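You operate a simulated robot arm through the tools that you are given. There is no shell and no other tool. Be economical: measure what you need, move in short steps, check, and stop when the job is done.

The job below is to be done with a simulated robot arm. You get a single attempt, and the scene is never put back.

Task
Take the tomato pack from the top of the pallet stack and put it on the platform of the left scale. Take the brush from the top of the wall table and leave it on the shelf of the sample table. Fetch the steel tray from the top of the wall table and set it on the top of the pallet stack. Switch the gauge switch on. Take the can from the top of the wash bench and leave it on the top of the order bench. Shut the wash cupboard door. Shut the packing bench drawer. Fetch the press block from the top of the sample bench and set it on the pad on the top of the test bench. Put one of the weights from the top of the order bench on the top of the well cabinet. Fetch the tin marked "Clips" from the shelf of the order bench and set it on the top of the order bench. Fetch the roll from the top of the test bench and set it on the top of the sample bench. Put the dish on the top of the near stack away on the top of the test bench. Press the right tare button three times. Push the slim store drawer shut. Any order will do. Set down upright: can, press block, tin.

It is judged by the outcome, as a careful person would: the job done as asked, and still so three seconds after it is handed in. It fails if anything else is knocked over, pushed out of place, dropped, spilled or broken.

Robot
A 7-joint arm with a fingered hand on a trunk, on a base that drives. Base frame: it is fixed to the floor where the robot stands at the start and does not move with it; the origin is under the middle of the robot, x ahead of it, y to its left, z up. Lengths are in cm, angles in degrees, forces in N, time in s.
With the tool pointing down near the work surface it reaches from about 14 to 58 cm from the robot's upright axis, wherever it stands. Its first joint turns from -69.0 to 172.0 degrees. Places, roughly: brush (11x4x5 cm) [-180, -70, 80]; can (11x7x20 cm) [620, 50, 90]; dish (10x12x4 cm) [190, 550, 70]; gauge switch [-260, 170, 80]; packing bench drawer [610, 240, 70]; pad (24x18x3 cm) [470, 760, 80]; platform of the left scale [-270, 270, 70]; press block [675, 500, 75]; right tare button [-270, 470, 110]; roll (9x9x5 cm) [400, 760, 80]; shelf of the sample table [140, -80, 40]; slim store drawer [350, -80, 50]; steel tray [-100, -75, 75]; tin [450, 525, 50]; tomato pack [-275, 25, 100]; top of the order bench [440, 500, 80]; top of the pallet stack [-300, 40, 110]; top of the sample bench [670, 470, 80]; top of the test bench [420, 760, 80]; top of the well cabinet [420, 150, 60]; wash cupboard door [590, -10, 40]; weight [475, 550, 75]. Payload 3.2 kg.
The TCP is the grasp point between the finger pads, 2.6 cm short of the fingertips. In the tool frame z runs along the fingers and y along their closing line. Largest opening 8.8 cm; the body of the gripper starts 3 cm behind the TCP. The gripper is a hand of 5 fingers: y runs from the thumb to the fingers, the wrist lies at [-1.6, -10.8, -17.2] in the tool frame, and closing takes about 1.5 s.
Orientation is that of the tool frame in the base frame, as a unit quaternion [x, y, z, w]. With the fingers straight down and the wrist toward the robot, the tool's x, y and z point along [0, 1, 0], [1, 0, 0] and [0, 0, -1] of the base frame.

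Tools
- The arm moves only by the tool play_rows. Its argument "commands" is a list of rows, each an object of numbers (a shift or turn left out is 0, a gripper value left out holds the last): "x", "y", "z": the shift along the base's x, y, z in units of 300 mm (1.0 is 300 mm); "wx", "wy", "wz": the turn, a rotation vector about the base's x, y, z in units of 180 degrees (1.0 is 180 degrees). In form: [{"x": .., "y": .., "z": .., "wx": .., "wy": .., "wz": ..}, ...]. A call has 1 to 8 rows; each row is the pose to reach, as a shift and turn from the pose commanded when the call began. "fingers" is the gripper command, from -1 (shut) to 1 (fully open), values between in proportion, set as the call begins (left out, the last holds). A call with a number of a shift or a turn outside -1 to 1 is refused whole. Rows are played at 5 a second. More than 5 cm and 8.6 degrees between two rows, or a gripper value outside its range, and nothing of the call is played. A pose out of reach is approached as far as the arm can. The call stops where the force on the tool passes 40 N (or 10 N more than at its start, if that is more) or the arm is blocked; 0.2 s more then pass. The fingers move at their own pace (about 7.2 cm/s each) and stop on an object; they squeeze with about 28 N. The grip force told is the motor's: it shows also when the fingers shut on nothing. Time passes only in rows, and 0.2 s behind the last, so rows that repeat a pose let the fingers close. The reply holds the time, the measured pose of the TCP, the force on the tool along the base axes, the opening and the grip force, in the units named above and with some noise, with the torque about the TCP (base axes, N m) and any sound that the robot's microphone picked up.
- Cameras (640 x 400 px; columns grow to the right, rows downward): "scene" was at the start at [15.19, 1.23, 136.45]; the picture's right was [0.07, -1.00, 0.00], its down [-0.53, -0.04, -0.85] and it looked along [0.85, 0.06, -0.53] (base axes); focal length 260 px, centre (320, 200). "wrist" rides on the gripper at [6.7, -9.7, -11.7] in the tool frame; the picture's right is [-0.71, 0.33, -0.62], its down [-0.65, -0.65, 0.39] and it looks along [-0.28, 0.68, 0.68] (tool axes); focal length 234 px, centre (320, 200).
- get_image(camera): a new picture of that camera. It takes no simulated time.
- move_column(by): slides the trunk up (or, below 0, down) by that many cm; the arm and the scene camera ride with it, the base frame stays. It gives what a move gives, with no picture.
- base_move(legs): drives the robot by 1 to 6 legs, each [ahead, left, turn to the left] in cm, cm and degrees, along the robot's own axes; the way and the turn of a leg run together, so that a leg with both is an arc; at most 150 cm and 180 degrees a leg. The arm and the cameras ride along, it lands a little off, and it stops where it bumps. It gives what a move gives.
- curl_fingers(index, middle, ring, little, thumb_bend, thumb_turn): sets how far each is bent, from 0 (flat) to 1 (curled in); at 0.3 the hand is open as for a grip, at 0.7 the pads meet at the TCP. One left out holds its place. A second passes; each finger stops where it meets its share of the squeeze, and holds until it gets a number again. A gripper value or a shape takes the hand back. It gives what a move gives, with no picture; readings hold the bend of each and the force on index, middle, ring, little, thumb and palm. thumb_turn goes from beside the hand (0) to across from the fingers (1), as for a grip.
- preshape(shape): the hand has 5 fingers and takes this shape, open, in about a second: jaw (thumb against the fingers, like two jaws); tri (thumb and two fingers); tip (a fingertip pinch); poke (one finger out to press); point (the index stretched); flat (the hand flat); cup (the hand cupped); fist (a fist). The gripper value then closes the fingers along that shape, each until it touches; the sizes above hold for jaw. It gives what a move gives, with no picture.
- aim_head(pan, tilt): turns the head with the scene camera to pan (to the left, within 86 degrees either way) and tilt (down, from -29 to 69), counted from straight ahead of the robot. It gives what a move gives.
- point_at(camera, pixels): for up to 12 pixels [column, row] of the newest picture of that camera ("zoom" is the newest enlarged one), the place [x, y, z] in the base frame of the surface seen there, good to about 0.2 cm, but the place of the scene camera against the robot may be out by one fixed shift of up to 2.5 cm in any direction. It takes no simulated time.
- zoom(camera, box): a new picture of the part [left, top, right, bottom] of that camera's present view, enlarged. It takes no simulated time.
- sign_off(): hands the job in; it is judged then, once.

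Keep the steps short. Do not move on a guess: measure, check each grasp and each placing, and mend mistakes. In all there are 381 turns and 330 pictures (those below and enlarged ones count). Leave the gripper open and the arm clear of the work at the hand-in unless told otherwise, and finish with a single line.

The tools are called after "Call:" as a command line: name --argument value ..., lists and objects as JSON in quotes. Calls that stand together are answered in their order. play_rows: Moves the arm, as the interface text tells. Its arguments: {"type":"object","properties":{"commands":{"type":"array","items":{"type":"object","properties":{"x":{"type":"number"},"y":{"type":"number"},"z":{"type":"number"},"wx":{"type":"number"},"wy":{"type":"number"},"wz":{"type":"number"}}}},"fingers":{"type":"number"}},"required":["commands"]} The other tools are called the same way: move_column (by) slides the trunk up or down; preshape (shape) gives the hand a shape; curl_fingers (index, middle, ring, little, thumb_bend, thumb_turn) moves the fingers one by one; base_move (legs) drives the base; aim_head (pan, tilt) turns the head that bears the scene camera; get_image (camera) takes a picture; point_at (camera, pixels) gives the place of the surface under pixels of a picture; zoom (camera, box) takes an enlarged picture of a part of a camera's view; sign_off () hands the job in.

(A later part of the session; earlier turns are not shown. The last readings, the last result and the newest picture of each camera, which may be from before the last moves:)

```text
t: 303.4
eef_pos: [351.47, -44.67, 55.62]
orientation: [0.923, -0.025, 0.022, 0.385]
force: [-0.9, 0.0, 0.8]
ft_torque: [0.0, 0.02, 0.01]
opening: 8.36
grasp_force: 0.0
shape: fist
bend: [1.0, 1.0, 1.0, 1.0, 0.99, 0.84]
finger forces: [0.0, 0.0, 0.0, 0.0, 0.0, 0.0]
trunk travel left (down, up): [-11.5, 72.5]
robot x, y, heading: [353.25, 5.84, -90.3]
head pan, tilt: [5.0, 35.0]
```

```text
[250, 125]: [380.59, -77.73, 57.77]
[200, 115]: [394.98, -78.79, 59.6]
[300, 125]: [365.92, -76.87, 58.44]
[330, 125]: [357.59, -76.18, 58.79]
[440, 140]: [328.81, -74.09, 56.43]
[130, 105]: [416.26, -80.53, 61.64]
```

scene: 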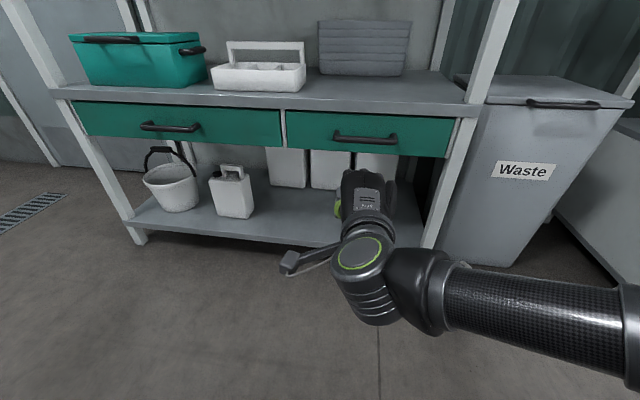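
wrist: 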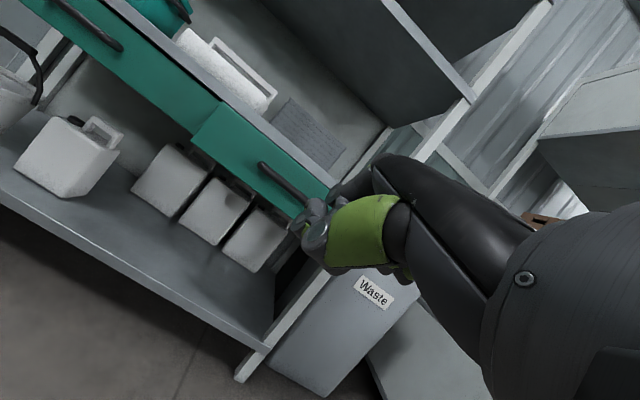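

The drawer is flush. Next the wash cupboard door. I restore the hand upright, move clear of the well cabinet, and turn to face +x.

Call:
play_rows --commands '[{"wx": 0.042, "y": 0.05}, {"wx": 0.084, "y": 0.1}, {"wx": 0.126, "y": 0.15}, {"wx": 0.168, "y": 0.2}, {"wx": 0.21, "y": 0.2}, {"wx": 0.25, "y": 0.2}]'

Call:
preshape --shape "jaw"

Call:
move_column --by 40

Call:
base_move --legs '[[14, 0, 0], [0, 0, 90], [60, 0, 0]]'

Call:
aim_head --pan 0 --tilt 25

Call:
get_image --camera "scene"

```text
t: 304.8
eef_pos: [351.38, -38.74, 55.62]
orientation: [0.999, -0.031, 0.011, 0.002]
force: [0.7, -0.1, 0.3]
ft_torque: [0.0, 0.0, -0.04]
opening: 8.33
grasp_force: 0.1
shape: fist
bend: [1.0, 1.0, 1.0, 1.0, 0.99, 0.84]
finger forces: [0.0, 0.1, 0.1, 0.0, 0.1, 0.1]
trunk travel left (down, up): [-11.5, 72.5]
robot x, y, heading: [353.06, 5.5, -90.6]
head pan, tilt: [5.0, 35.0]
```

```text
t: 305.6
eef_pos: [351.45, -38.78, 55.48]
orientation: [0.999, -0.031, 0.01, 0.002]
force: [0.6, 0.4, 0.7]
ft_torque: [0.0, -0.03, -0.02]
opening: 8.78
grasp_force: 0.0
shape: jaw
bend: [0.3, 0.3, 0.3, 0.3, 0.3, 0.97]
finger forces: [0.0, 0.1, 0.1, 0.0, 0.0, 0.0]
trunk travel left (down, up): [-11.5, 72.5]
robot x, y, heading: [352.86, 5.79, -90.1]
head pan, tilt: [5.0, 35.0]
```

```text
t: 309.5
eef_pos: [351.51, -38.73, 95.54]
orientation: [0.999, -0.031, 0.011, 0.002]
force: [-0.7, 0.0, 0.3]
ft_torque: [0.0, 0.01, 0.02]
opening: 8.79
grasp_force: 0.0
shape: jaw
bend: [0.3, 0.3, 0.3, 0.3, 0.3, 0.97]
finger forces: [0.0, 0.0, 0.1, 0.1, 0.1, 0.0]
trunk travel left (down, up): [-51.5, 32.5]
robot x, y, heading: [353.06, 5.67, -90.5]
head pan, tilt: [5.0, 35.0]
```

```text
t: 317.6
eef_pos: [456.36, -9.66, 95.57]
orientation: [0.728, 0.685, 0.009, -0.006]
force: [0.1, 0.0, -0.5]
ft_torque: [0.02, 0.05, -0.01]
opening: 8.79
grasp_force: 0.0
shape: jaw
bend: [0.3, 0.3, 0.3, 0.3, 0.3, 0.97]
finger forces: [0.0, 0.0, 0.1, 0.1, 0.0, 0.0]
trunk travel left (down, up): [-51.5, 32.5]
robot x, y, heading: [411.69, -8.05, -0.3]
head pan, tilt: [5.0, 35.0]
```

```text
t: 318.3
eef_pos: [456.39, -9.59, 95.59]
orientation: [0.728, 0.685, 0.01, -0.007]
force: [-0.5, 0.8, 0.8]
ft_torque: [0.0, 0.01, 0.0]
opening: 8.79
grasp_force: 0.1
shape: jaw
bend: [0.3, 0.3, 0.3, 0.3, 0.3, 0.97]
finger forces: [0.0, 0.1, 0.1, 0.1, 0.0, 0.0]
trunk travel left (down, up): [-51.5, 32.5]
robot x, y, heading: [412.06, -7.72, -0.4]
head pan, tilt: [0.0, 25.0]
```

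```text
207 pictures are left
```

scene: 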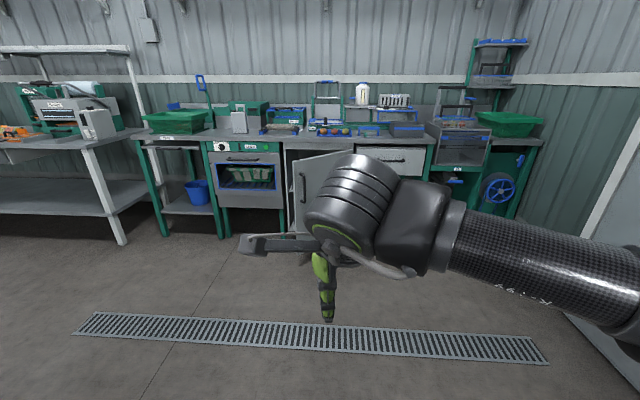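

Call:
zoom --camera "scene" --box '[130, 65, 440, 250]'

Call:
point_at --camera "scene" --pixels '[[296, 180], [303, 188], [345, 160], [288, 170], [285, 215], [300, 232], [230, 120], [240, 120], [363, 95], [210, 150], [330, 150], [285, 150]]'

```text
2.06 times, centred on (285, 158) of scene
```

zoom: 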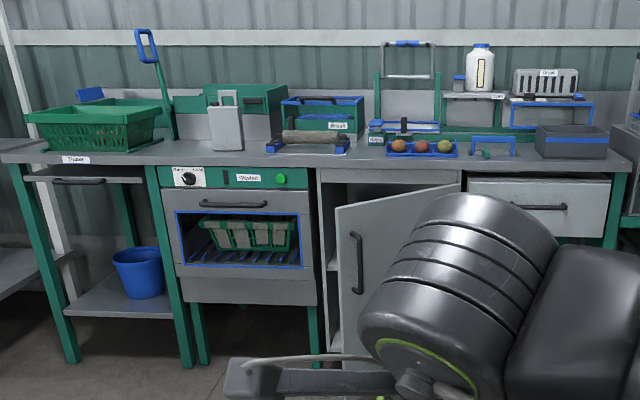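

```text
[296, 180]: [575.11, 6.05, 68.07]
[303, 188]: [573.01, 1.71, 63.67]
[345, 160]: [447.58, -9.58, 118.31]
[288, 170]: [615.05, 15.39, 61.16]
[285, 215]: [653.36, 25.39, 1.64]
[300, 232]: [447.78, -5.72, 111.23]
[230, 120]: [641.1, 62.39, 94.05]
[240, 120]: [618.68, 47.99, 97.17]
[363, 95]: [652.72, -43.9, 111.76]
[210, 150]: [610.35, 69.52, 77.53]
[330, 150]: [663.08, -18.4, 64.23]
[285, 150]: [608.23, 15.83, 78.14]
```

The door is open ~45°, hinged on its right (≈(608,−28)), free edge at ≈(574,5). I will push its outer face near the free edge with a tilted fist. Drive nearer first.

Call:
base_move --legs '[[98, 12, 0.4]]'

Call:
preshape --shape "fist"

Call:
play_rows --commands '[{"wy": -0.042}, {"wy": -0.084}, {"wy": -0.126}, {"wy": -0.168}, {"wy": -0.21}, {"wy": -0.23}]'

Call:
move_column --by -40

Call:
get_image --camera "scene"

Call:
get_image --camera "wrist"

```text
t: 323.3
eef_pos: [551.39, 2.02, 95.6]
orientation: [0.726, 0.688, 0.009, -0.007]
force: [-0.6, 0.4, 0.3]
ft_torque: [0.02, -0.03, 0.03]
opening: 8.79
grasp_force: 0.1
shape: jaw
bend: [0.3, 0.3, 0.3, 0.3, 0.3, 0.97]
finger forces: [0.0, 0.0, 0.0, 0.1, 0.1, 0.1]
trunk travel left (down, up): [-51.5, 32.5]
robot x, y, heading: [507.05, 3.46, 0.1]
head pan, tilt: [0.0, 25.0]
```

```text
t: 324.2
eef_pos: [551.38, 2.01, 95.52]
orientation: [0.726, 0.688, 0.009, -0.006]
force: [-0.1, 0.5, 0.6]
ft_torque: [0.02, 0.0, -0.02]
opening: 0.02
grasp_force: 0.1
shape: fist
bend: [1.0, 1.0, 1.0, 1.0, 0.99, 0.84]
finger forces: [0.1, 0.0, 0.0, 0.0, 0.0, 0.1]
trunk travel left (down, up): [-51.5, 32.5]
robot x, y, heading: [506.96, 3.51, -0.1]
head pan, tilt: [0.0, 25.0]
```

```text
t: 325.6
eef_pos: [551.35, 2.07, 95.54]
orientation: [0.675, 0.645, 0.266, 0.238]
force: [0.0, -0.3, 0.3]
ft_torque: [-0.01, 0.03, 0.01]
opening: 0.0
grasp_force: 0.1
shape: fist
bend: [1.0, 1.0, 1.0, 1.0, 0.99, 0.84]
finger forces: [0.0, 0.1, 0.1, 0.0, 0.0, 0.0]
trunk travel left (down, up): [-51.5, 32.5]
robot x, y, heading: [507.04, 3.65, -0.0]
head pan, tilt: [0.0, 25.0]
```

```text
t: 329.4
eef_pos: [551.47, 2.16, 55.5]
orientation: [0.676, 0.645, 0.265, 0.238]
force: [0.1, -0.2, 0.2]
ft_torque: [0.02, 0.01, 0.0]
opening: 0.0
grasp_force: 0.1
shape: fist
bend: [1.0, 1.0, 1.0, 1.0, 0.99, 0.84]
finger forces: [0.0, 0.0, 0.0, 0.0, 0.0, 0.1]
trunk travel left (down, up): [-11.5, 72.5]
robot x, y, heading: [506.75, 3.22, 0.3]
head pan, tilt: [0.0, 25.0]
```

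```text
205 pictures are left
```

scene: 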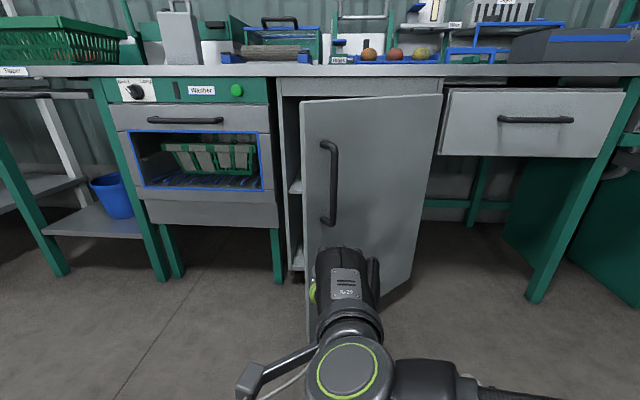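

```text
204 pictures are left
```

wrist: 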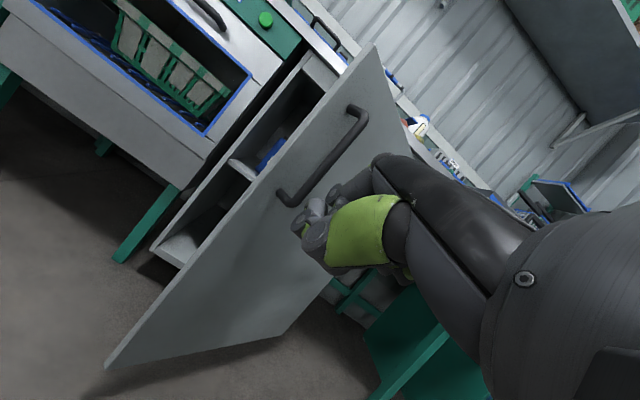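

Call:
point_at --camera "wrist" --pixels '[[368, 62], [250, 205], [120, 350], [290, 195], [360, 120], [280, 330], [300, 90], [160, 250], [300, 130], [230, 285]]'

Call:
point_at --camera "scene" --pixels '[[305, 200], [440, 100], [345, 255], [330, 260], [330, 180], [400, 200], [283, 150], [285, 85]]'

```text
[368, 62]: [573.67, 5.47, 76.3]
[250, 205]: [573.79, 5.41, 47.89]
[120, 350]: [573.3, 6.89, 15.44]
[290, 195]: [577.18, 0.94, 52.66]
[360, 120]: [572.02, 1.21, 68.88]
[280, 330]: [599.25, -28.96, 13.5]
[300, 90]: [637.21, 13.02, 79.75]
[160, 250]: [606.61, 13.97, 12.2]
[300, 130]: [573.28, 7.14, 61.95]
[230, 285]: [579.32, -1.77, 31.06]
```

```text
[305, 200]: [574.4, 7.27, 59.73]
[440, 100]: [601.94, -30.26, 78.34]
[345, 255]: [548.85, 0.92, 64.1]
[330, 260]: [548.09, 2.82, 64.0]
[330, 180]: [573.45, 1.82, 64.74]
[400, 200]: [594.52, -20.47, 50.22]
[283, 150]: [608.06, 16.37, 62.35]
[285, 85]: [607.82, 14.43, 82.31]
```

Free edge at (573.5,6), hinge ≈(602,−31). I lower the fist below the handle (z≈46) and drive forward, pushing the face.

Call:
move_column --by -9.5

Call:
base_move --legs '[[32, 0, 0]]'

Call:
get_image --camera "scene"

```text
t: 330.7
eef_pos: [551.39, 2.11, 46.13]
orientation: [0.676, 0.645, 0.265, 0.237]
force: [-0.5, 1.4, 1.1]
ft_torque: [-0.02, 0.0, 0.01]
opening: 0.01
grasp_force: 0.0
shape: fist
bend: [1.0, 1.0, 1.0, 1.0, 0.99, 0.84]
finger forces: [0.0, 0.0, 0.0, 0.0, 0.0, 0.0]
trunk travel left (down, up): [-2.0, 82.0]
robot x, y, heading: [507.26, 3.59, 0.3]
head pan, tilt: [0.0, 25.0]
```

```text
t: 332.9
eef_pos: [582.87, 2.57, 46.1]
orientation: [0.674, 0.647, 0.266, 0.236]
force: [1.1, -1.2, 0.0]
ft_torque: [-0.01, -0.05, 0.02]
opening: 0.0
grasp_force: 0.0
shape: fist
bend: [1.0, 1.0, 1.0, 1.0, 0.99, 0.84]
finger forces: [0.0, 0.1, 0.1, 0.0, 0.0, 0.1]
trunk travel left (down, up): [-2.0, 82.0]
robot x, y, heading: [538.23, 3.57, 0.6]
head pan, tilt: [0.0, 25.0]
```

```text
203 pictures are left
```

scene: 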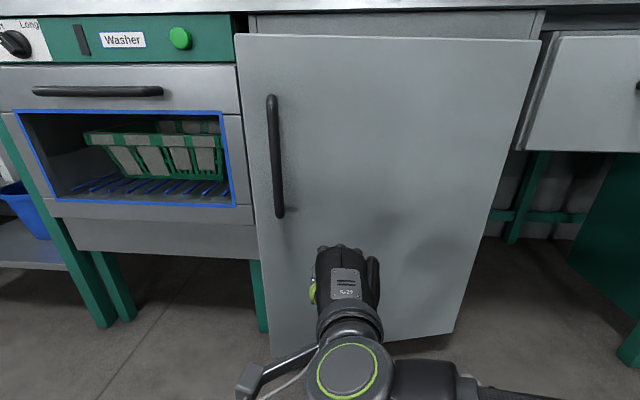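

The door is closing. Continue 14 cm, then press with the arm.

Call:
base_move --legs '[[14, 0, 0]]'

Call:
play_rows --commands '[{"x": 0.04}, {"x": 0.08}, {"x": 0.12}, {"x": 0.16}, {"x": 0.2}, {"x": 0.24}, {"x": 0.28}, {"x": 0.32}]'

Call:
get_image --camera "scene"

```text
t: 334.2
eef_pos: [597.02, 2.78, 46.01]
orientation: [0.672, 0.649, 0.266, 0.236]
force: [-0.1, 0.2, 0.6]
ft_torque: [-0.04, -0.02, 0.0]
opening: 0.02
grasp_force: 0.1
shape: fist
bend: [1.0, 1.0, 1.0, 1.0, 0.99, 0.84]
finger forces: [0.1, 0.0, 0.0, 0.0, 0.0, 0.0]
trunk travel left (down, up): [-2.0, 82.0]
robot x, y, heading: [552.6, 3.6, 0.8]
head pan, tilt: [0.0, 25.0]
```

```text
t: 335.5
eef_pos: [602.65, 3.01, 46.35]
orientation: [0.669, 0.651, 0.268, 0.237]
force: [-29.9, -5.7, 2.3]
ft_torque: [0.02, -0.33, 0.09]
opening: 8.35
grasp_force: 0.1
shape: fist
bend: [1.0, 1.0, 1.0, 1.0, 1.0, 0.84]
finger forces: [0.3, 10.5, 0.0, 0.0, 18.4, 0.0]
trunk travel left (down, up): [-2.0, 82.0]
robot x, y, heading: [552.15, 4.04, 0.7]
head pan, tilt: [0.0, 25.0]
stopped in row 6: the force on the tool passed its limit at 52 N (the readings are from after the stop); the commanded pose is now the measured one
```

```text
202 pictures are left
```

scene: 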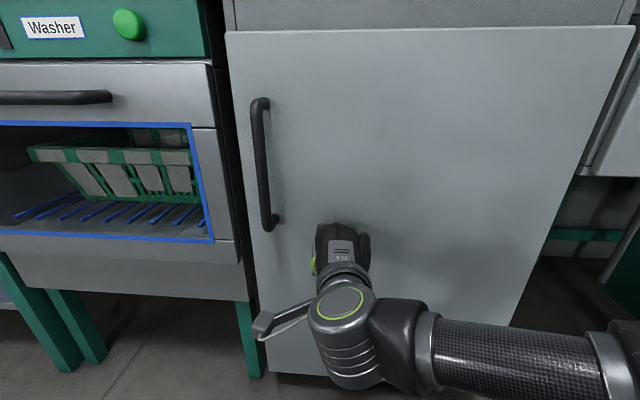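

Firm stop. I retreat and check whether the door is flush.

Call:
play_rows --commands '[{"x": -0.1}, {"x": -0.2}]'

Call:
base_move --legs '[[-35, 0, -0.5]]'

Call:
get_image --camera "scene"

Call:
point_at --camera "scene" --pixels '[[290, 110], [420, 110], [300, 190], [400, 190], [270, 80], [350, 85], [450, 120], [230, 190]]'

```text
t: 336.1
eef_pos: [597.01, 2.8, 45.82]
orientation: [0.67, 0.651, 0.267, 0.236]
force: [-0.9, 0.7, -0.3]
ft_torque: [0.0, 0.02, 0.02]
opening: 8.33
grasp_force: 0.0
shape: fist
bend: [1.0, 1.0, 1.0, 1.0, 0.99, 0.84]
finger forces: [0.1, 0.1, 0.1, 0.1, 0.0, 0.0]
trunk travel left (down, up): [-2.0, 82.0]
robot x, y, heading: [552.56, 3.98, 0.7]
head pan, tilt: [0.0, 25.0]
```

```text
t: 338.4
eef_pos: [561.43, 2.11, 45.67]
orientation: [0.673, 0.648, 0.266, 0.237]
force: [-0.8, -0.4, 0.1]
ft_torque: [-0.01, 0.02, 0.02]
opening: 8.33
grasp_force: 0.1
shape: fist
bend: [1.0, 1.0, 1.0, 1.0, 0.99, 0.84]
finger forces: [0.0, 0.1, 0.0, 0.2, 0.0, 0.0]
trunk travel left (down, up): [-2.0, 82.0]
robot x, y, heading: [517.02, 3.38, -0.2]
head pan, tilt: [0.0, 25.0]
```

```text
201 pictures are left
```

scene: 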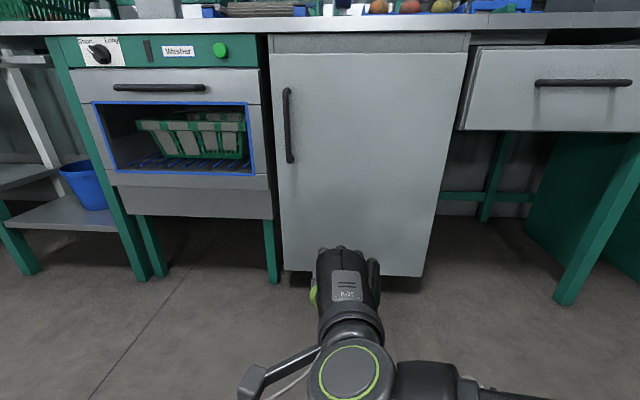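

```text
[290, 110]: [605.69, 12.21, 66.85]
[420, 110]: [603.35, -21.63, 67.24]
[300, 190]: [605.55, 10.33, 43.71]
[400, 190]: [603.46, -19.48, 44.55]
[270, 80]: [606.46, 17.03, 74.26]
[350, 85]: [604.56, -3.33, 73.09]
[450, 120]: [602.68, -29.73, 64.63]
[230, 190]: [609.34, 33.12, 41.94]
```

The door is closed (its plane matches the bench). Next the can. I restore the hand, rise, and move in front of it.

Call:
play_rows --commands '[{"wy": 0.042}, {"wy": 0.084}, {"wy": 0.126}, {"wy": 0.168}, {"wy": 0.21}, {"wy": 0.23}]'

Call:
preshape --shape "jaw"

Call:
move_column --by 40

Call:
move_column --by 35

Call:
base_move --legs '[[0, 44, 0.5]]'

Call:
aim_head --pan 8 --tilt 30

Call:
get_image --camera "scene"

Call:
get_image --camera "wrist"

```text
t: 339.8
eef_pos: [561.51, 2.09, 45.85]
orientation: [0.724, 0.69, 0.009, -0.008]
force: [1.2, 0.7, -0.3]
ft_torque: [0.0, -0.01, -0.02]
opening: 8.35
grasp_force: 0.0
shape: fist
bend: [1.0, 1.0, 1.0, 1.0, 0.99, 0.84]
finger forces: [0.0, 0.0, 0.0, 0.1, 0.0, 0.0]
trunk travel left (down, up): [-2.0, 82.0]
robot x, y, heading: [517.01, 3.5, -0.2]
head pan, tilt: [0.0, 25.0]
```

```text
t: 340.7
eef_pos: [561.42, 1.91, 45.75]
orientation: [0.724, 0.689, 0.011, -0.006]
force: [-1.0, 0.1, -0.1]
ft_torque: [0.0, -0.02, 0.02]
opening: 8.77
grasp_force: 0.1
shape: jaw
bend: [0.3, 0.3, 0.3, 0.3, 0.3, 0.97]
finger forces: [0.0, 0.2, 0.0, 0.0, 0.0, 0.0]
trunk travel left (down, up): [-2.0, 82.0]
robot x, y, heading: [517.02, 3.57, 0.2]
head pan, tilt: [0.0, 25.0]
```

```text
t: 344.5
eef_pos: [561.34, 2.15, 85.84]
orientation: [0.725, 0.689, 0.01, -0.007]
force: [0.7, 0.2, 0.7]
ft_torque: [-0.03, -0.02, 0.02]
opening: 8.78
grasp_force: 0.0
shape: jaw
bend: [0.3, 0.3, 0.3, 0.3, 0.3, 0.97]
finger forces: [0.1, 0.0, 0.0, 0.1, 0.1, 0.0]
trunk travel left (down, up): [-42.0, 42.0]
robot x, y, heading: [517.16, 3.38, 0.0]
head pan, tilt: [0.0, 25.0]
```

```text
t: 347.9
eef_pos: [561.42, 2.01, 120.74]
orientation: [0.724, 0.689, 0.009, -0.008]
force: [0.6, -0.1, -0.4]
ft_torque: [-0.01, 0.02, 0.02]
opening: 8.78
grasp_force: 0.0
shape: jaw
bend: [0.3, 0.3, 0.3, 0.3, 0.3, 0.97]
finger forces: [0.0, 0.1, 0.1, 0.0, 0.0, 0.1]
trunk travel left (down, up): [-77.0, 7.0]
robot x, y, heading: [516.99, 3.48, 0.2]
head pan, tilt: [0.0, 25.0]
```

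```text
t: 350.6
eef_pos: [560.92, 46.33, 120.87]
orientation: [0.715, 0.699, 0.01, -0.007]
force: [-1.2, -0.4, -0.3]
ft_torque: [-0.04, -0.03, 0.02]
opening: 8.8
grasp_force: 0.1
shape: jaw
bend: [0.3, 0.3, 0.3, 0.3, 0.3, 0.97]
finger forces: [0.0, 0.0, 0.1, 0.0, 0.1, 0.0]
trunk travel left (down, up): [-77.0, 7.0]
robot x, y, heading: [516.1, 47.0, 1.9]
head pan, tilt: [0.0, 25.0]
```

```text
t: 351.2
eef_pos: [560.86, 46.37, 120.88]
orientation: [0.715, 0.699, 0.009, -0.007]
force: [0.6, -0.7, 0.1]
ft_torque: [0.0, 0.01, 0.03]
opening: 8.75
grasp_force: 0.0
shape: jaw
bend: [0.3, 0.3, 0.3, 0.3, 0.3, 0.97]
finger forces: [0.0, 0.0, 0.0, 0.0, 0.0, 0.0]
trunk travel left (down, up): [-77.0, 7.0]
robot x, y, heading: [516.21, 46.49, 1.8]
head pan, tilt: [8.0, 30.0]
```

```text
200 pictures are left
```

scene: 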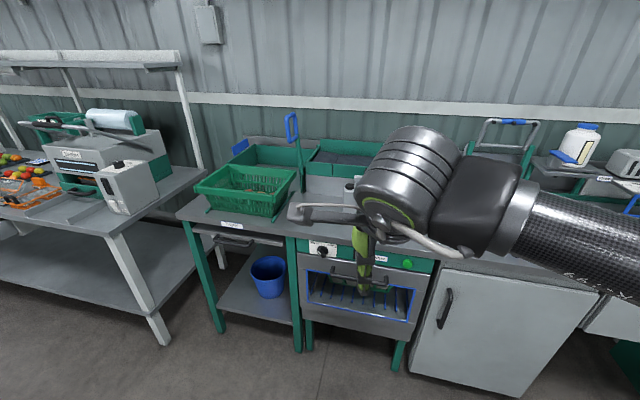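

```text
199 pictures are left
```

wrist: 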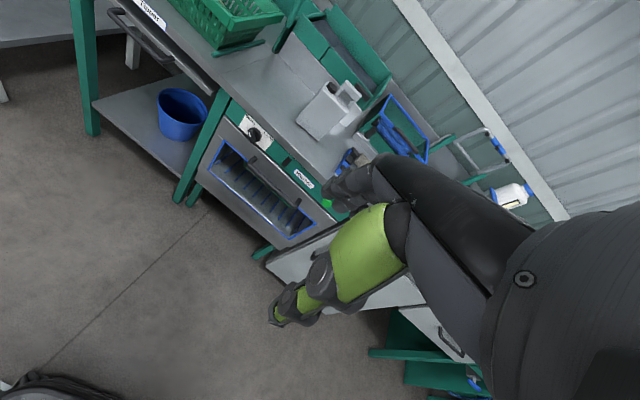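

Call:
zoom --camera "wrist" --box '[270, 60, 430, 170]'

Call:
point_at --camera "zoom" --pixels '[[170, 125], [190, 235], [225, 115], [320, 175], [300, 85], [330, 130], [200, 90], [110, 225], [270, 140], [400, 220], [255, 170]]'

```text
3.64 times, centred on (350, 115) of wrist
```

zoom: 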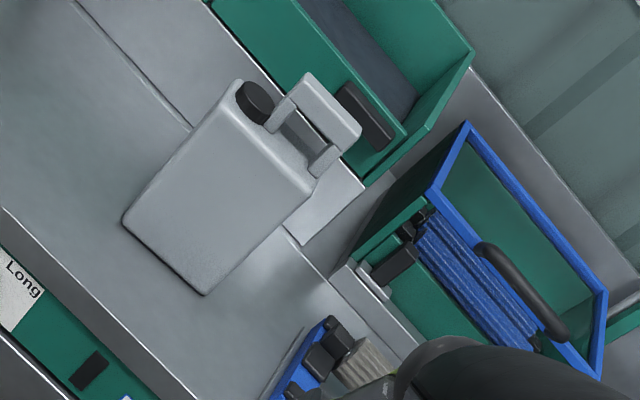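

```text
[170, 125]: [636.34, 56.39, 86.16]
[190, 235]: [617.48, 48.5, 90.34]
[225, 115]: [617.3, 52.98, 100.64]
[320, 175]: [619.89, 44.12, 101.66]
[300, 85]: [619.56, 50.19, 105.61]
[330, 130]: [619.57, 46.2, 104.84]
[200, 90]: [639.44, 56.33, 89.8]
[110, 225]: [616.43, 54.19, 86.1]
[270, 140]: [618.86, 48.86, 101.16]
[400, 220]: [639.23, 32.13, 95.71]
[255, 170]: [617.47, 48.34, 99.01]
```

The can: body x≈617.5–624.5, y 43.4–54.2; its top handle bar runs along y at ≈(620,48.3), top 105.6. I'll grip that handle from above. Drive 52 cm forward at height 121.

Call:
base_move --legs '[[50, 0, -1.5]]'

Call:
get_image --camera "wrist"

Call:
get_image --camera "scene"

```text
t: 354.2
eef_pos: [611.25, 45.74, 120.77]
orientation: [0.725, 0.689, 0.011, -0.006]
force: [-0.4, -0.4, 0.2]
ft_torque: [0.01, 0.01, -0.02]
opening: 8.78
grasp_force: 0.0
shape: jaw
bend: [0.3, 0.3, 0.3, 0.3, 0.3, 0.97]
finger forces: [0.0, 0.0, 0.0, 0.0, 0.0, 0.0]
trunk travel left (down, up): [-77.0, 7.0]
robot x, y, heading: [566.75, 46.86, 0.0]
head pan, tilt: [8.0, 30.0]
```

```text
197 pictures are left
```

wrist: 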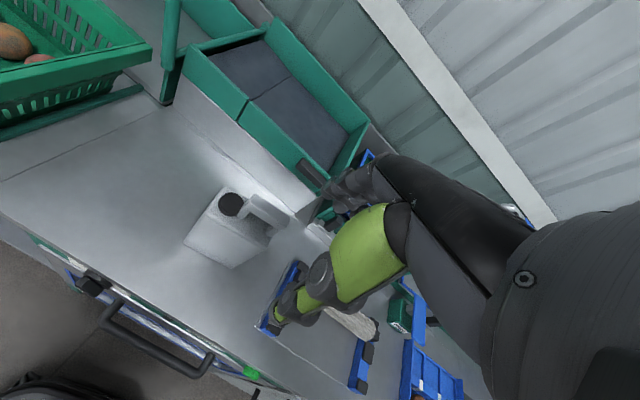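

```text
196 pictures are left
```

scene: 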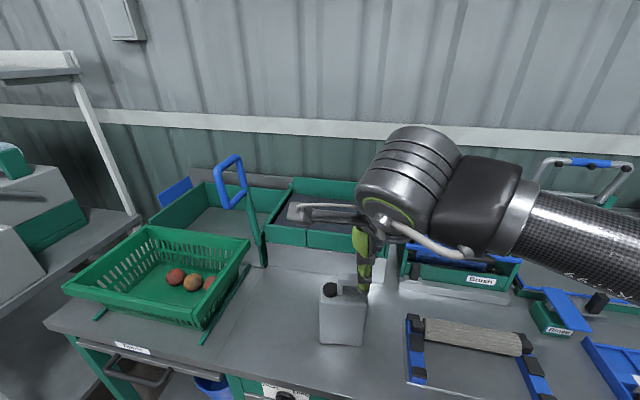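

Call:
zoom --camera "wrist" --box '[170, 160, 330, 280]'

Call:
point_at --camera "zoom" --pixels '[[235, 150], [320, 160], [380, 200], [450, 240], [350, 180], [430, 220], [330, 270], [110, 310], [225, 380], [80, 350], [400, 260]]'

```text
3.33 times, centred on (250, 220) of wrist
```

zoom: 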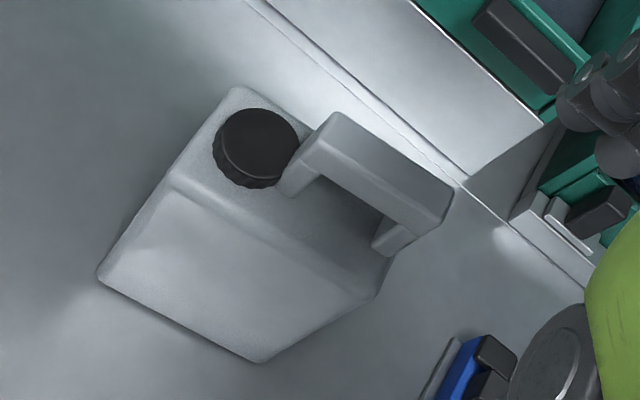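

```text
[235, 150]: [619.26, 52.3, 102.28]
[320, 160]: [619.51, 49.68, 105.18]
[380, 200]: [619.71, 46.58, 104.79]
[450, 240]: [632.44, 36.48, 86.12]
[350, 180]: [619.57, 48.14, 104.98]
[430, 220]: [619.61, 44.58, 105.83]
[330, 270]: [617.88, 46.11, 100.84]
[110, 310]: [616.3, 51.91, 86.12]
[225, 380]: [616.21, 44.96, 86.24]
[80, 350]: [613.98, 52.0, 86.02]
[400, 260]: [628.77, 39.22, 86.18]
```

Handle bar: y 43.5–50.5, x≈619–622, top 105.8; cap at y 52.3. Target TCP (620.4,46.8,104.8). Move above and descend partway.

Call:
play_rows --commands '[{"x": 0.15, "y": 0.018, "wz": 0.008}, {"x": 0.305, "y": 0.035, "wz": 0.0167}, {"x": 0.305, "y": 0.035, "z": -0.15, "wz": 0.0167}, {"x": 0.305, "y": 0.035, "z": -0.27, "wz": 0.0167}]'

Call:
zoom --camera "wrist" --box '[200, 140, 420, 340]'

Call:
zoom --camera "scene" --box '[270, 180, 450, 370]'

```text
t: 355.2
eef_pos: [620.43, 46.72, 112.43]
orientation: [0.707, 0.708, 0.01, -0.008]
force: [0.1, -0.8, 0.0]
ft_torque: [-0.01, 0.04, 0.01]
opening: 8.79
grasp_force: 0.1
shape: jaw
bend: [0.3, 0.3, 0.3, 0.3, 0.3, 0.97]
finger forces: [0.0, 0.0, 0.0, 0.1, 0.0, 0.0]
trunk travel left (down, up): [-77.0, 7.0]
robot x, y, heading: [566.6, 47.17, 0.1]
head pan, tilt: [8.0, 30.0]
```

```text
2.00 times, centred on (310, 240) of wrist
```

zoom: 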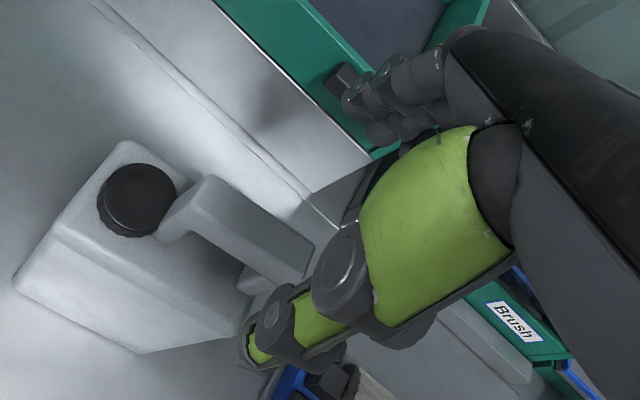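

```text
2.11 times, centred on (360, 275) of scene
```

zoom: 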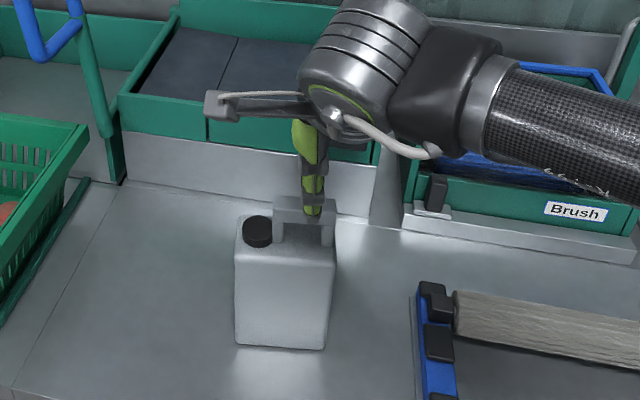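

Thumb in front, fingers behind the handle. Descend 7.6 cm and close.

Call:
play_rows --commands '[{"z": -0.1}, {"z": -0.2}, {"z": -0.253}]'

Call:
play_rows --commands '[{}, {}, {}, {}, {}, {}, {}, {}]' --fingers -1

Call:
zoom --camera "wrist" --box '[170, 120, 420, 340]'

```text
t: 356.0
eef_pos: [620.35, 46.82, 105.01]
orientation: [0.707, 0.708, 0.011, -0.007]
force: [-0.1, -0.6, -1.0]
ft_torque: [-0.02, 0.01, 0.0]
opening: 8.79
grasp_force: 0.1
shape: jaw
bend: [0.3, 0.3, 0.3, 0.3, 0.3, 0.97]
finger forces: [0.0, 0.1, 0.0, 0.1, 0.0, 0.0]
trunk travel left (down, up): [-77.0, 7.0]
robot x, y, heading: [567.04, 47.52, -0.1]
head pan, tilt: [8.0, 30.0]
```

```text
t: 357.8
eef_pos: [620.48, 46.88, 105.05]
orientation: [0.706, 0.708, 0.009, -0.008]
force: [-0.5, 1.2, -0.5]
ft_torque: [0.0, -0.03, 0.05]
opening: 1.12
grasp_force: 27.7
shape: jaw
bend: [0.63, 0.72, 0.73, 0.69, 0.57, 1.0]
finger forces: [14.9, 6.6, 3.3, 0.1, 25.4, 0.0]
trunk travel left (down, up): [-77.0, 7.0]
robot x, y, heading: [567.44, 47.17, 0.3]
head pan, tilt: [8.0, 30.0]
```

```text
1.82 times, centred on (295, 230) of wrist
```

zoom: 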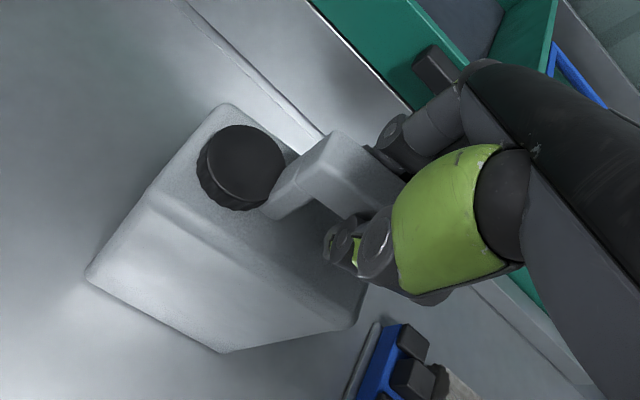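

Lift 4 cm gently and check.

Call:
play_rows --commands '[{"z": 0.03}, {"z": 0.06}, {"z": 0.1}, {"z": 0.14}]'

Call:
get_image --camera "wrist"

Call:
zoom --camera "scene" --box '[270, 180, 450, 370]'

```text
t: 358.8
eef_pos: [620.56, 46.87, 109.09]
orientation: [0.706, 0.708, 0.01, -0.008]
force: [-1.0, -0.5, -10.0]
ft_torque: [-0.11, -0.02, 0.02]
opening: 1.16
grasp_force: 28.0
shape: jaw
bend: [0.62, 0.72, 0.73, 0.69, 0.57, 1.0]
finger forces: [16.7, 5.7, 3.2, 0.0, 25.4, 0.0]
trunk travel left (down, up): [-77.0, 7.0]
robot x, y, heading: [566.91, 47.25, 0.1]
head pan, tilt: [8.0, 30.0]
```

```text
191 pictures are left
```

wrist: 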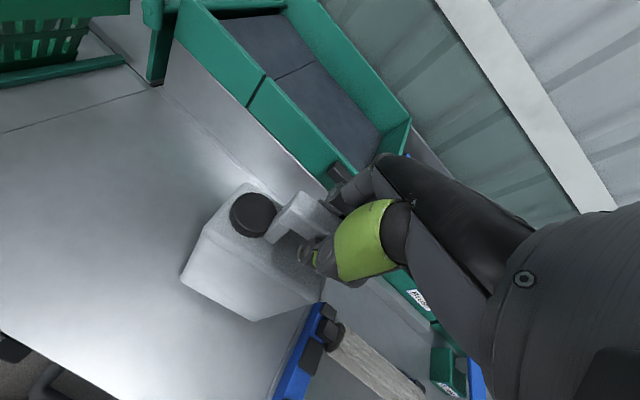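

```text
2.11 times, centred on (360, 275) of scene
```

zoom: 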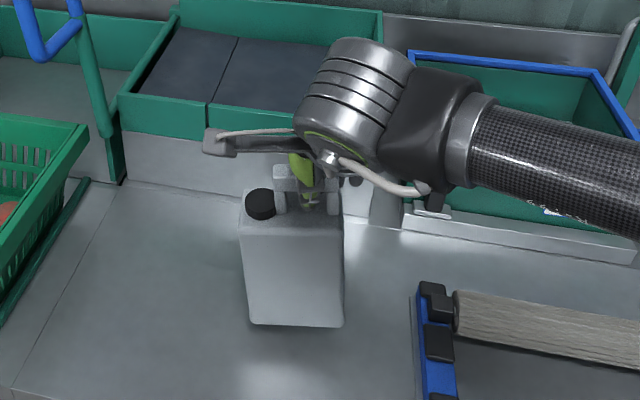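

Can hangs from its handle, 10 N, nearly upright. Raise more, back away and look left along the route.

Call:
move_column --by 7

Call:
base_move --legs '[[-60, 0, 0]]'

Call:
aim_head --pan 75 --tilt 15

Call:
get_image --camera "scene"

Call:
aim_head --pan 35 --tilt 20

Call:
get_image --camera "scene"

```text
t: 359.9
eef_pos: [620.61, 46.83, 116.08]
orientation: [0.707, 0.707, 0.009, -0.008]
force: [0.1, -0.3, -10.1]
ft_torque: [-0.1, 0.0, 0.02]
opening: 1.1
grasp_force: 28.1
shape: jaw
bend: [0.62, 0.72, 0.73, 0.69, 0.57, 1.0]
finger forces: [16.6, 5.7, 3.2, 0.1, 25.4, 0.1]
trunk travel left (down, up): [-84.0, 0.0]
robot x, y, heading: [566.8, 47.28, -0.1]
head pan, tilt: [8.0, 30.0]
```

```text
t: 363.2
eef_pos: [562.79, 47.04, 116.13]
orientation: [0.705, 0.709, 0.009, -0.008]
force: [0.2, 0.2, -11.2]
ft_torque: [-0.1, 0.02, -0.01]
opening: 1.12
grasp_force: 28.0
shape: jaw
bend: [0.62, 0.72, 0.73, 0.69, 0.57, 1.0]
finger forces: [16.9, 5.8, 3.2, 0.1, 25.4, 0.1]
trunk travel left (down, up): [-84.0, 0.0]
robot x, y, heading: [509.1, 47.49, 0.1]
head pan, tilt: [8.0, 30.0]
```

```text
t: 364.6
eef_pos: [562.62, 46.87, 116.2]
orientation: [0.705, 0.709, 0.01, -0.008]
force: [-0.1, -0.2, -10.9]
ft_torque: [-0.13, 0.01, -0.01]
opening: 1.16
grasp_force: 28.0
shape: jaw
bend: [0.62, 0.72, 0.73, 0.69, 0.57, 1.0]
finger forces: [17.1, 5.6, 3.3, 0.0, 25.5, 0.0]
trunk travel left (down, up): [-84.0, 0.0]
robot x, y, heading: [509.06, 47.65, 0.1]
head pan, tilt: [75.0, 15.0]
```

```text
189 pictures are left
```

scene: 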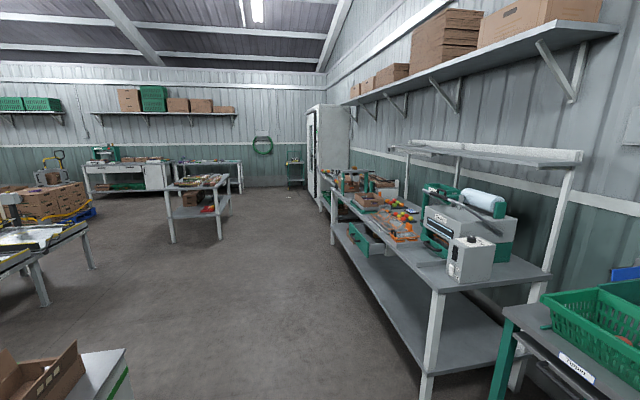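

```text
t: 365.6
eef_pos: [562.7, 47.07, 116.08]
orientation: [0.705, 0.709, 0.009, -0.009]
force: [-0.2, -0.4, -10.0]
ft_torque: [-0.09, -0.04, 0.02]
opening: 1.13
grasp_force: 28.3
shape: jaw
bend: [0.62, 0.72, 0.73, 0.69, 0.57, 1.0]
finger forces: [17.0, 5.7, 3.3, 0.0, 25.5, 0.0]
trunk travel left (down, up): [-84.0, 0.0]
robot x, y, heading: [509.12, 47.58, 0.1]
head pan, tilt: [35.0, 20.0]
```

```text
188 pictures are left
```

scene: 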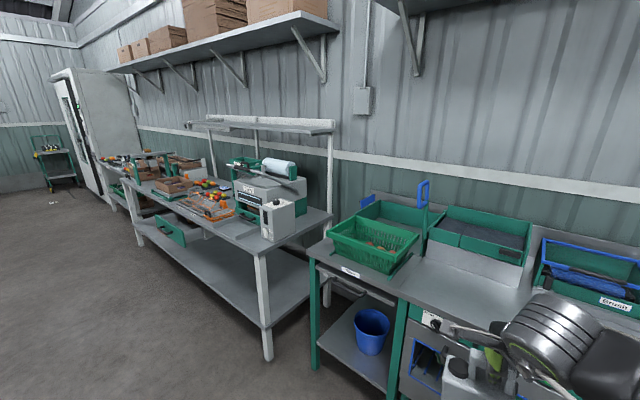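

The order bench is the table at (200,195) in the first view. I turn left to face +y and drive along x≈512.

Call:
base_move --legs '[[0, 0, 90], [110, 0, 0], [110, 0, 0]]'

Call:
aim_head --pan 15 --tilt 25

Call:
get_image --camera "scene"

Call:
aim_head --pan -60 --tilt 30

Call:
get_image --camera "scene"

```text
t: 380.5
eef_pos: [508.73, 324.39, 116.1]
orientation: [0.0, 1.0, 0.001, -0.012]
force: [0.5, 0.4, -10.7]
ft_torque: [-0.01, -0.09, 0.02]
opening: 1.12
grasp_force: 28.0
shape: jaw
bend: [0.62, 0.72, 0.73, 0.69, 0.57, 1.0]
finger forces: [16.9, 5.8, 3.2, 0.0, 25.3, 0.0]
trunk travel left (down, up): [-84.0, 0.0]
robot x, y, heading: [508.31, 270.49, 90.2]
head pan, tilt: [35.0, 20.0]
```

```text
t: 381.3
eef_pos: [508.65, 324.31, 116.11]
orientation: [0.001, 1.0, 0.001, -0.012]
force: [-0.6, 0.1, -10.7]
ft_torque: [0.02, -0.06, -0.01]
opening: 1.12
grasp_force: 27.5
shape: jaw
bend: [0.62, 0.72, 0.73, 0.69, 0.57, 1.0]
finger forces: [17.0, 6.0, 3.3, 0.0, 25.3, 0.0]
trunk travel left (down, up): [-84.0, 0.0]
robot x, y, heading: [507.8, 270.42, 90.0]
head pan, tilt: [15.0, 25.0]
```

```text
187 pictures are left
```

scene: 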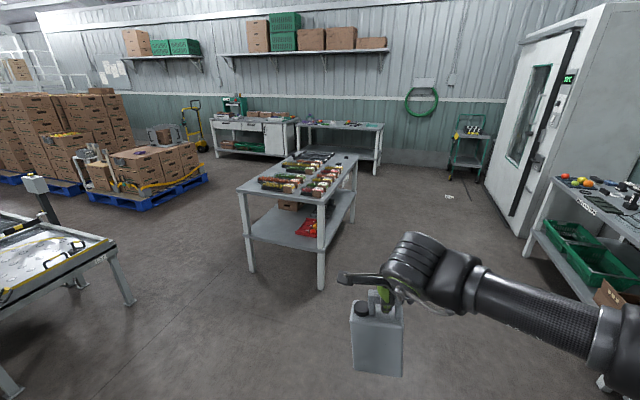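

```text
t: 382.8
eef_pos: [508.74, 324.38, 116.14]
orientation: [0.0, 1.0, 0.001, -0.012]
force: [-0.1, 0.1, -10.3]
ft_torque: [-0.01, -0.08, -0.01]
opening: 1.14
grasp_force: 28.0
shape: jaw
bend: [0.62, 0.72, 0.73, 0.69, 0.57, 1.0]
finger forces: [16.9, 5.8, 3.3, 0.0, 25.4, 0.1]
trunk travel left (down, up): [-84.0, 0.0]
robot x, y, heading: [508.16, 270.82, 89.9]
head pan, tilt: [-60.0, 30.0]
```

```text
186 pictures are left
```

scene: 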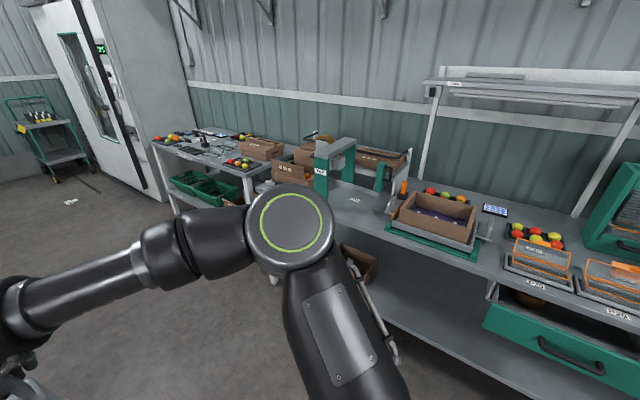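

Call:
aim_head --pan 15 --tilt 25

Call:
zoom --camera "scene" --box '[230, 130, 380, 250]'

Call:
point_at --camera "zoom" --pixels '[[30, 230], [385, 290], [510, 110], [280, 90], [330, 280], [260, 290], [110, 195], [400, 170], [200, 230], [385, 235], [320, 110]]'

```text
t: 384.3
eef_pos: [508.8, 324.24, 115.96]
orientation: [0.0, 1.0, 0.001, -0.012]
force: [-0.3, 0.8, -10.1]
ft_torque: [0.0, -0.06, 0.02]
opening: 1.15
grasp_force: 27.8
shape: jaw
bend: [0.62, 0.72, 0.73, 0.69, 0.57, 1.0]
finger forces: [17.0, 5.9, 3.2, 0.0, 25.3, 0.0]
trunk travel left (down, up): [-84.0, 0.0]
robot x, y, heading: [507.74, 270.25, 89.7]
head pan, tilt: [15.0, 25.0]
```

```text
3.33 times, centred on (305, 190) of scene
```

zoom: 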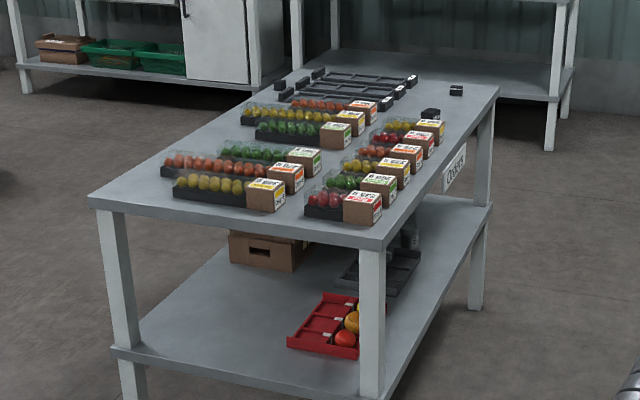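

```text
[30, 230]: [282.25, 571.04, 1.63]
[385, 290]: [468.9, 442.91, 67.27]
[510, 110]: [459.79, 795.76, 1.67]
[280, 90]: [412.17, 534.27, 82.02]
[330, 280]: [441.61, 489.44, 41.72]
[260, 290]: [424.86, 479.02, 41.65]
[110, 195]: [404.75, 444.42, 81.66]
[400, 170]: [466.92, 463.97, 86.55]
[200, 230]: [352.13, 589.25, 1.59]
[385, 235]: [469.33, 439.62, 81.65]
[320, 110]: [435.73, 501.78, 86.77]
```

Call:
point_at --camera "scene" --pixels '[[110, 245], [132, 303], [5, 395], [205, 180], [150, 205], [250, 270], [320, 288]]'

```text
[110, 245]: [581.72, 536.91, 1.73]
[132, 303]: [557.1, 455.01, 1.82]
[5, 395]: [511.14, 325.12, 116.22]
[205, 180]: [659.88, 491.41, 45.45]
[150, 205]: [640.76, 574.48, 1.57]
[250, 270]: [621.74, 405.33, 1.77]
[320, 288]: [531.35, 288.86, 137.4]
```

Call:
get_image --camera "scene"

Call:
point_at --camera "scene" --pixels '[[110, 245], [132, 303], [20, 385], [205, 180], [150, 205], [250, 270], [320, 288], [150, 155], [345, 165], [260, 130], [335, 130]]'

```text
184 pictures are left
```

scene: 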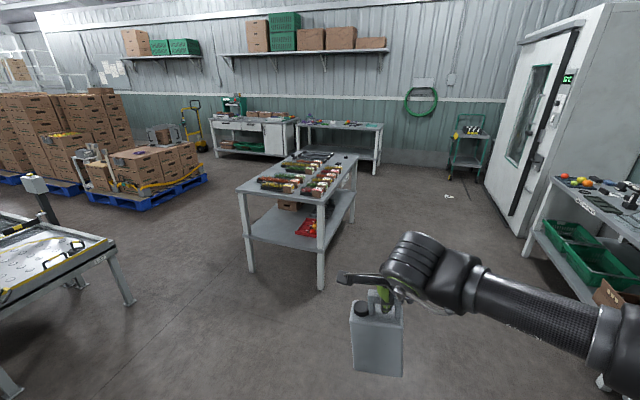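

```text
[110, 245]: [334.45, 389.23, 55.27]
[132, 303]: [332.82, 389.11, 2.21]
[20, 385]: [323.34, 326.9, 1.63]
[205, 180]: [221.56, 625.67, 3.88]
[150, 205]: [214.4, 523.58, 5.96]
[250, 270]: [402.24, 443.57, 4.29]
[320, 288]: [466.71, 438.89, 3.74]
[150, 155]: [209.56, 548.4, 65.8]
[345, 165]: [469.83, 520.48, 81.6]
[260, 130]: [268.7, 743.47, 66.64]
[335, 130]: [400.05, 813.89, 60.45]
```

Free floor ahead. Drive to about (418,388) in front of the order bench's near end.

Call:
base_move --legs '[[60, 88, 0], [50, 0, 0]]'

Call:
aim_head --pan 0 --tilt 40

Call:
get_image --camera "scene"

Call:
get_image --camera "wrist"

```text
t: 392.2
eef_pos: [421.82, 434.39, 116.1]
orientation: [-0.003, 1.0, 0.002, -0.013]
force: [-0.2, -0.6, -11.1]
ft_torque: [0.04, -0.07, -0.02]
opening: 1.13
grasp_force: 28.1
shape: jaw
bend: [0.62, 0.72, 0.73, 0.69, 0.57, 1.0]
finger forces: [17.0, 5.8, 3.5, 0.1, 25.5, 0.1]
trunk travel left (down, up): [-84.0, 0.0]
robot x, y, heading: [421.83, 380.84, 90.4]
head pan, tilt: [15.0, 25.0]
```

```text
t: 393.0
eef_pos: [421.77, 434.54, 116.0]
orientation: [-0.003, 1.0, 0.0, -0.012]
force: [-1.5, 0.2, -11.4]
ft_torque: [0.04, -0.08, 0.03]
opening: 1.14
grasp_force: 28.1
shape: jaw
bend: [0.62, 0.72, 0.73, 0.69, 0.57, 1.0]
finger forces: [17.1, 6.0, 3.4, 0.0, 25.6, 0.1]
trunk travel left (down, up): [-84.0, 0.0]
robot x, y, heading: [421.68, 380.94, 90.7]
head pan, tilt: [0.0, 40.0]
```

```text
183 pictures are left
```

scene: 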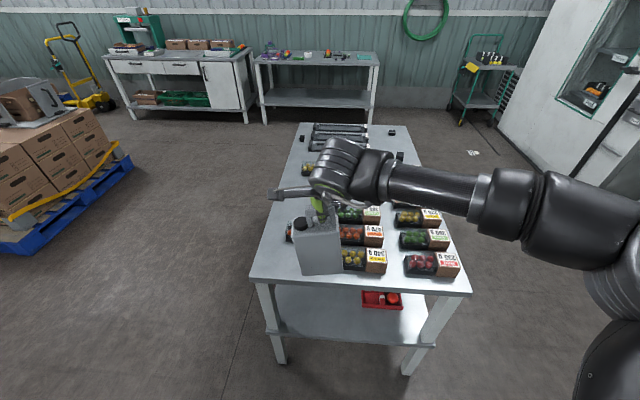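

```text
182 pictures are left
```

wrist: 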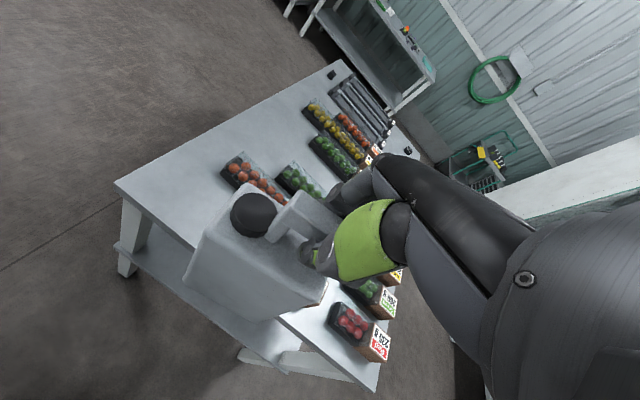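

Call:
point_at --camera "wrist" --pixels '[[117, 184], [228, 170], [290, 165], [305, 103], [345, 62], [170, 190], [332, 78], [195, 240], [230, 130], [285, 178]]'

```text
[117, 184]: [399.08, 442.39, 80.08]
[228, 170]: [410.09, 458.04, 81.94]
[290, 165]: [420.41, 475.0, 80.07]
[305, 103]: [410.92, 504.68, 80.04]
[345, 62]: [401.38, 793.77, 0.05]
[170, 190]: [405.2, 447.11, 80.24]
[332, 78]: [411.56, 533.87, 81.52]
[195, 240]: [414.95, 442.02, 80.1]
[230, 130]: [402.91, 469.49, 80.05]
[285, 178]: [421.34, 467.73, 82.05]
```

Bench top z=80.05, left edge x≈399.5; free area x 400–418, y 475–497. I'll place the can there from the left side. Turn to heading 0, go to x≈366, then strafe to y≈483.

Call:
base_move --legs '[[-6, 0, 0], [0, 0, -90.5], [-54, 0, 0]]'

Call:
play_rows --commands '[{"x": -0.13}, {"x": -0.26}, {"x": -0.36}]'

Call:
aim_head --pan 75 --tilt 40

Call:
get_image --camera "scene"

```text
t: 400.5
eef_pos: [422.88, 374.33, 116.04]
orientation: [0.713, 0.701, 0.009, -0.008]
force: [0.1, -0.5, -10.0]
ft_torque: [-0.05, -0.01, 0.03]
opening: 1.15
grasp_force: 27.5
shape: jaw
bend: [0.62, 0.72, 0.73, 0.69, 0.82, 1.0]
finger forces: [16.7, 5.8, 3.1, 0.0, 25.2, 0.0]
trunk travel left (down, up): [-84.0, 0.0]
robot x, y, heading: [369.08, 375.51, -1.0]
head pan, tilt: [0.0, 40.0]
```

```text
t: 401.3
eef_pos: [411.93, 374.35, 116.01]
orientation: [0.713, 0.701, 0.009, -0.009]
force: [-0.2, -0.6, -10.5]
ft_torque: [-0.06, 0.03, -0.01]
opening: 1.15
grasp_force: 28.0
shape: jaw
bend: [0.62, 0.72, 0.73, 0.69, 0.83, 1.0]
finger forces: [17.0, 6.0, 3.2, 0.1, 25.0, 0.0]
trunk travel left (down, up): [-84.0, 0.0]
robot x, y, heading: [369.41, 376.11, -1.1]
head pan, tilt: [0.0, 40.0]
```

```text
t: 402.8
eef_pos: [412.01, 374.35, 115.97]
orientation: [0.713, 0.701, 0.008, -0.009]
force: [0.1, 0.5, -10.2]
ft_torque: [-0.05, 0.02, 0.0]
opening: 1.16
grasp_force: 27.9
shape: jaw
bend: [0.62, 0.72, 0.73, 0.69, 0.83, 1.0]
finger forces: [17.1, 5.8, 3.2, 0.0, 25.4, 0.0]
trunk travel left (down, up): [-84.0, 0.0]
robot x, y, heading: [368.69, 376.0, -1.1]
head pan, tilt: [75.0, 40.0]
```

```text
181 pictures are left
```

scene: 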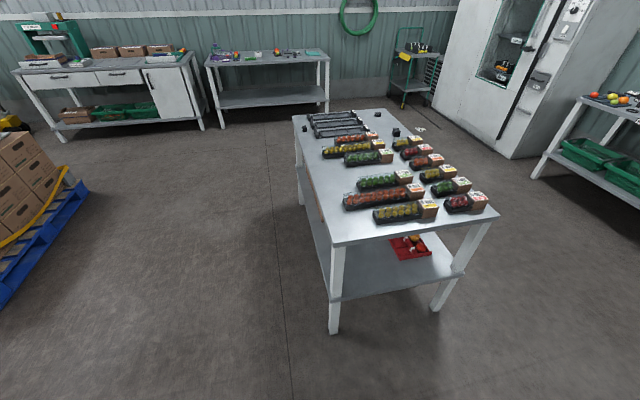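

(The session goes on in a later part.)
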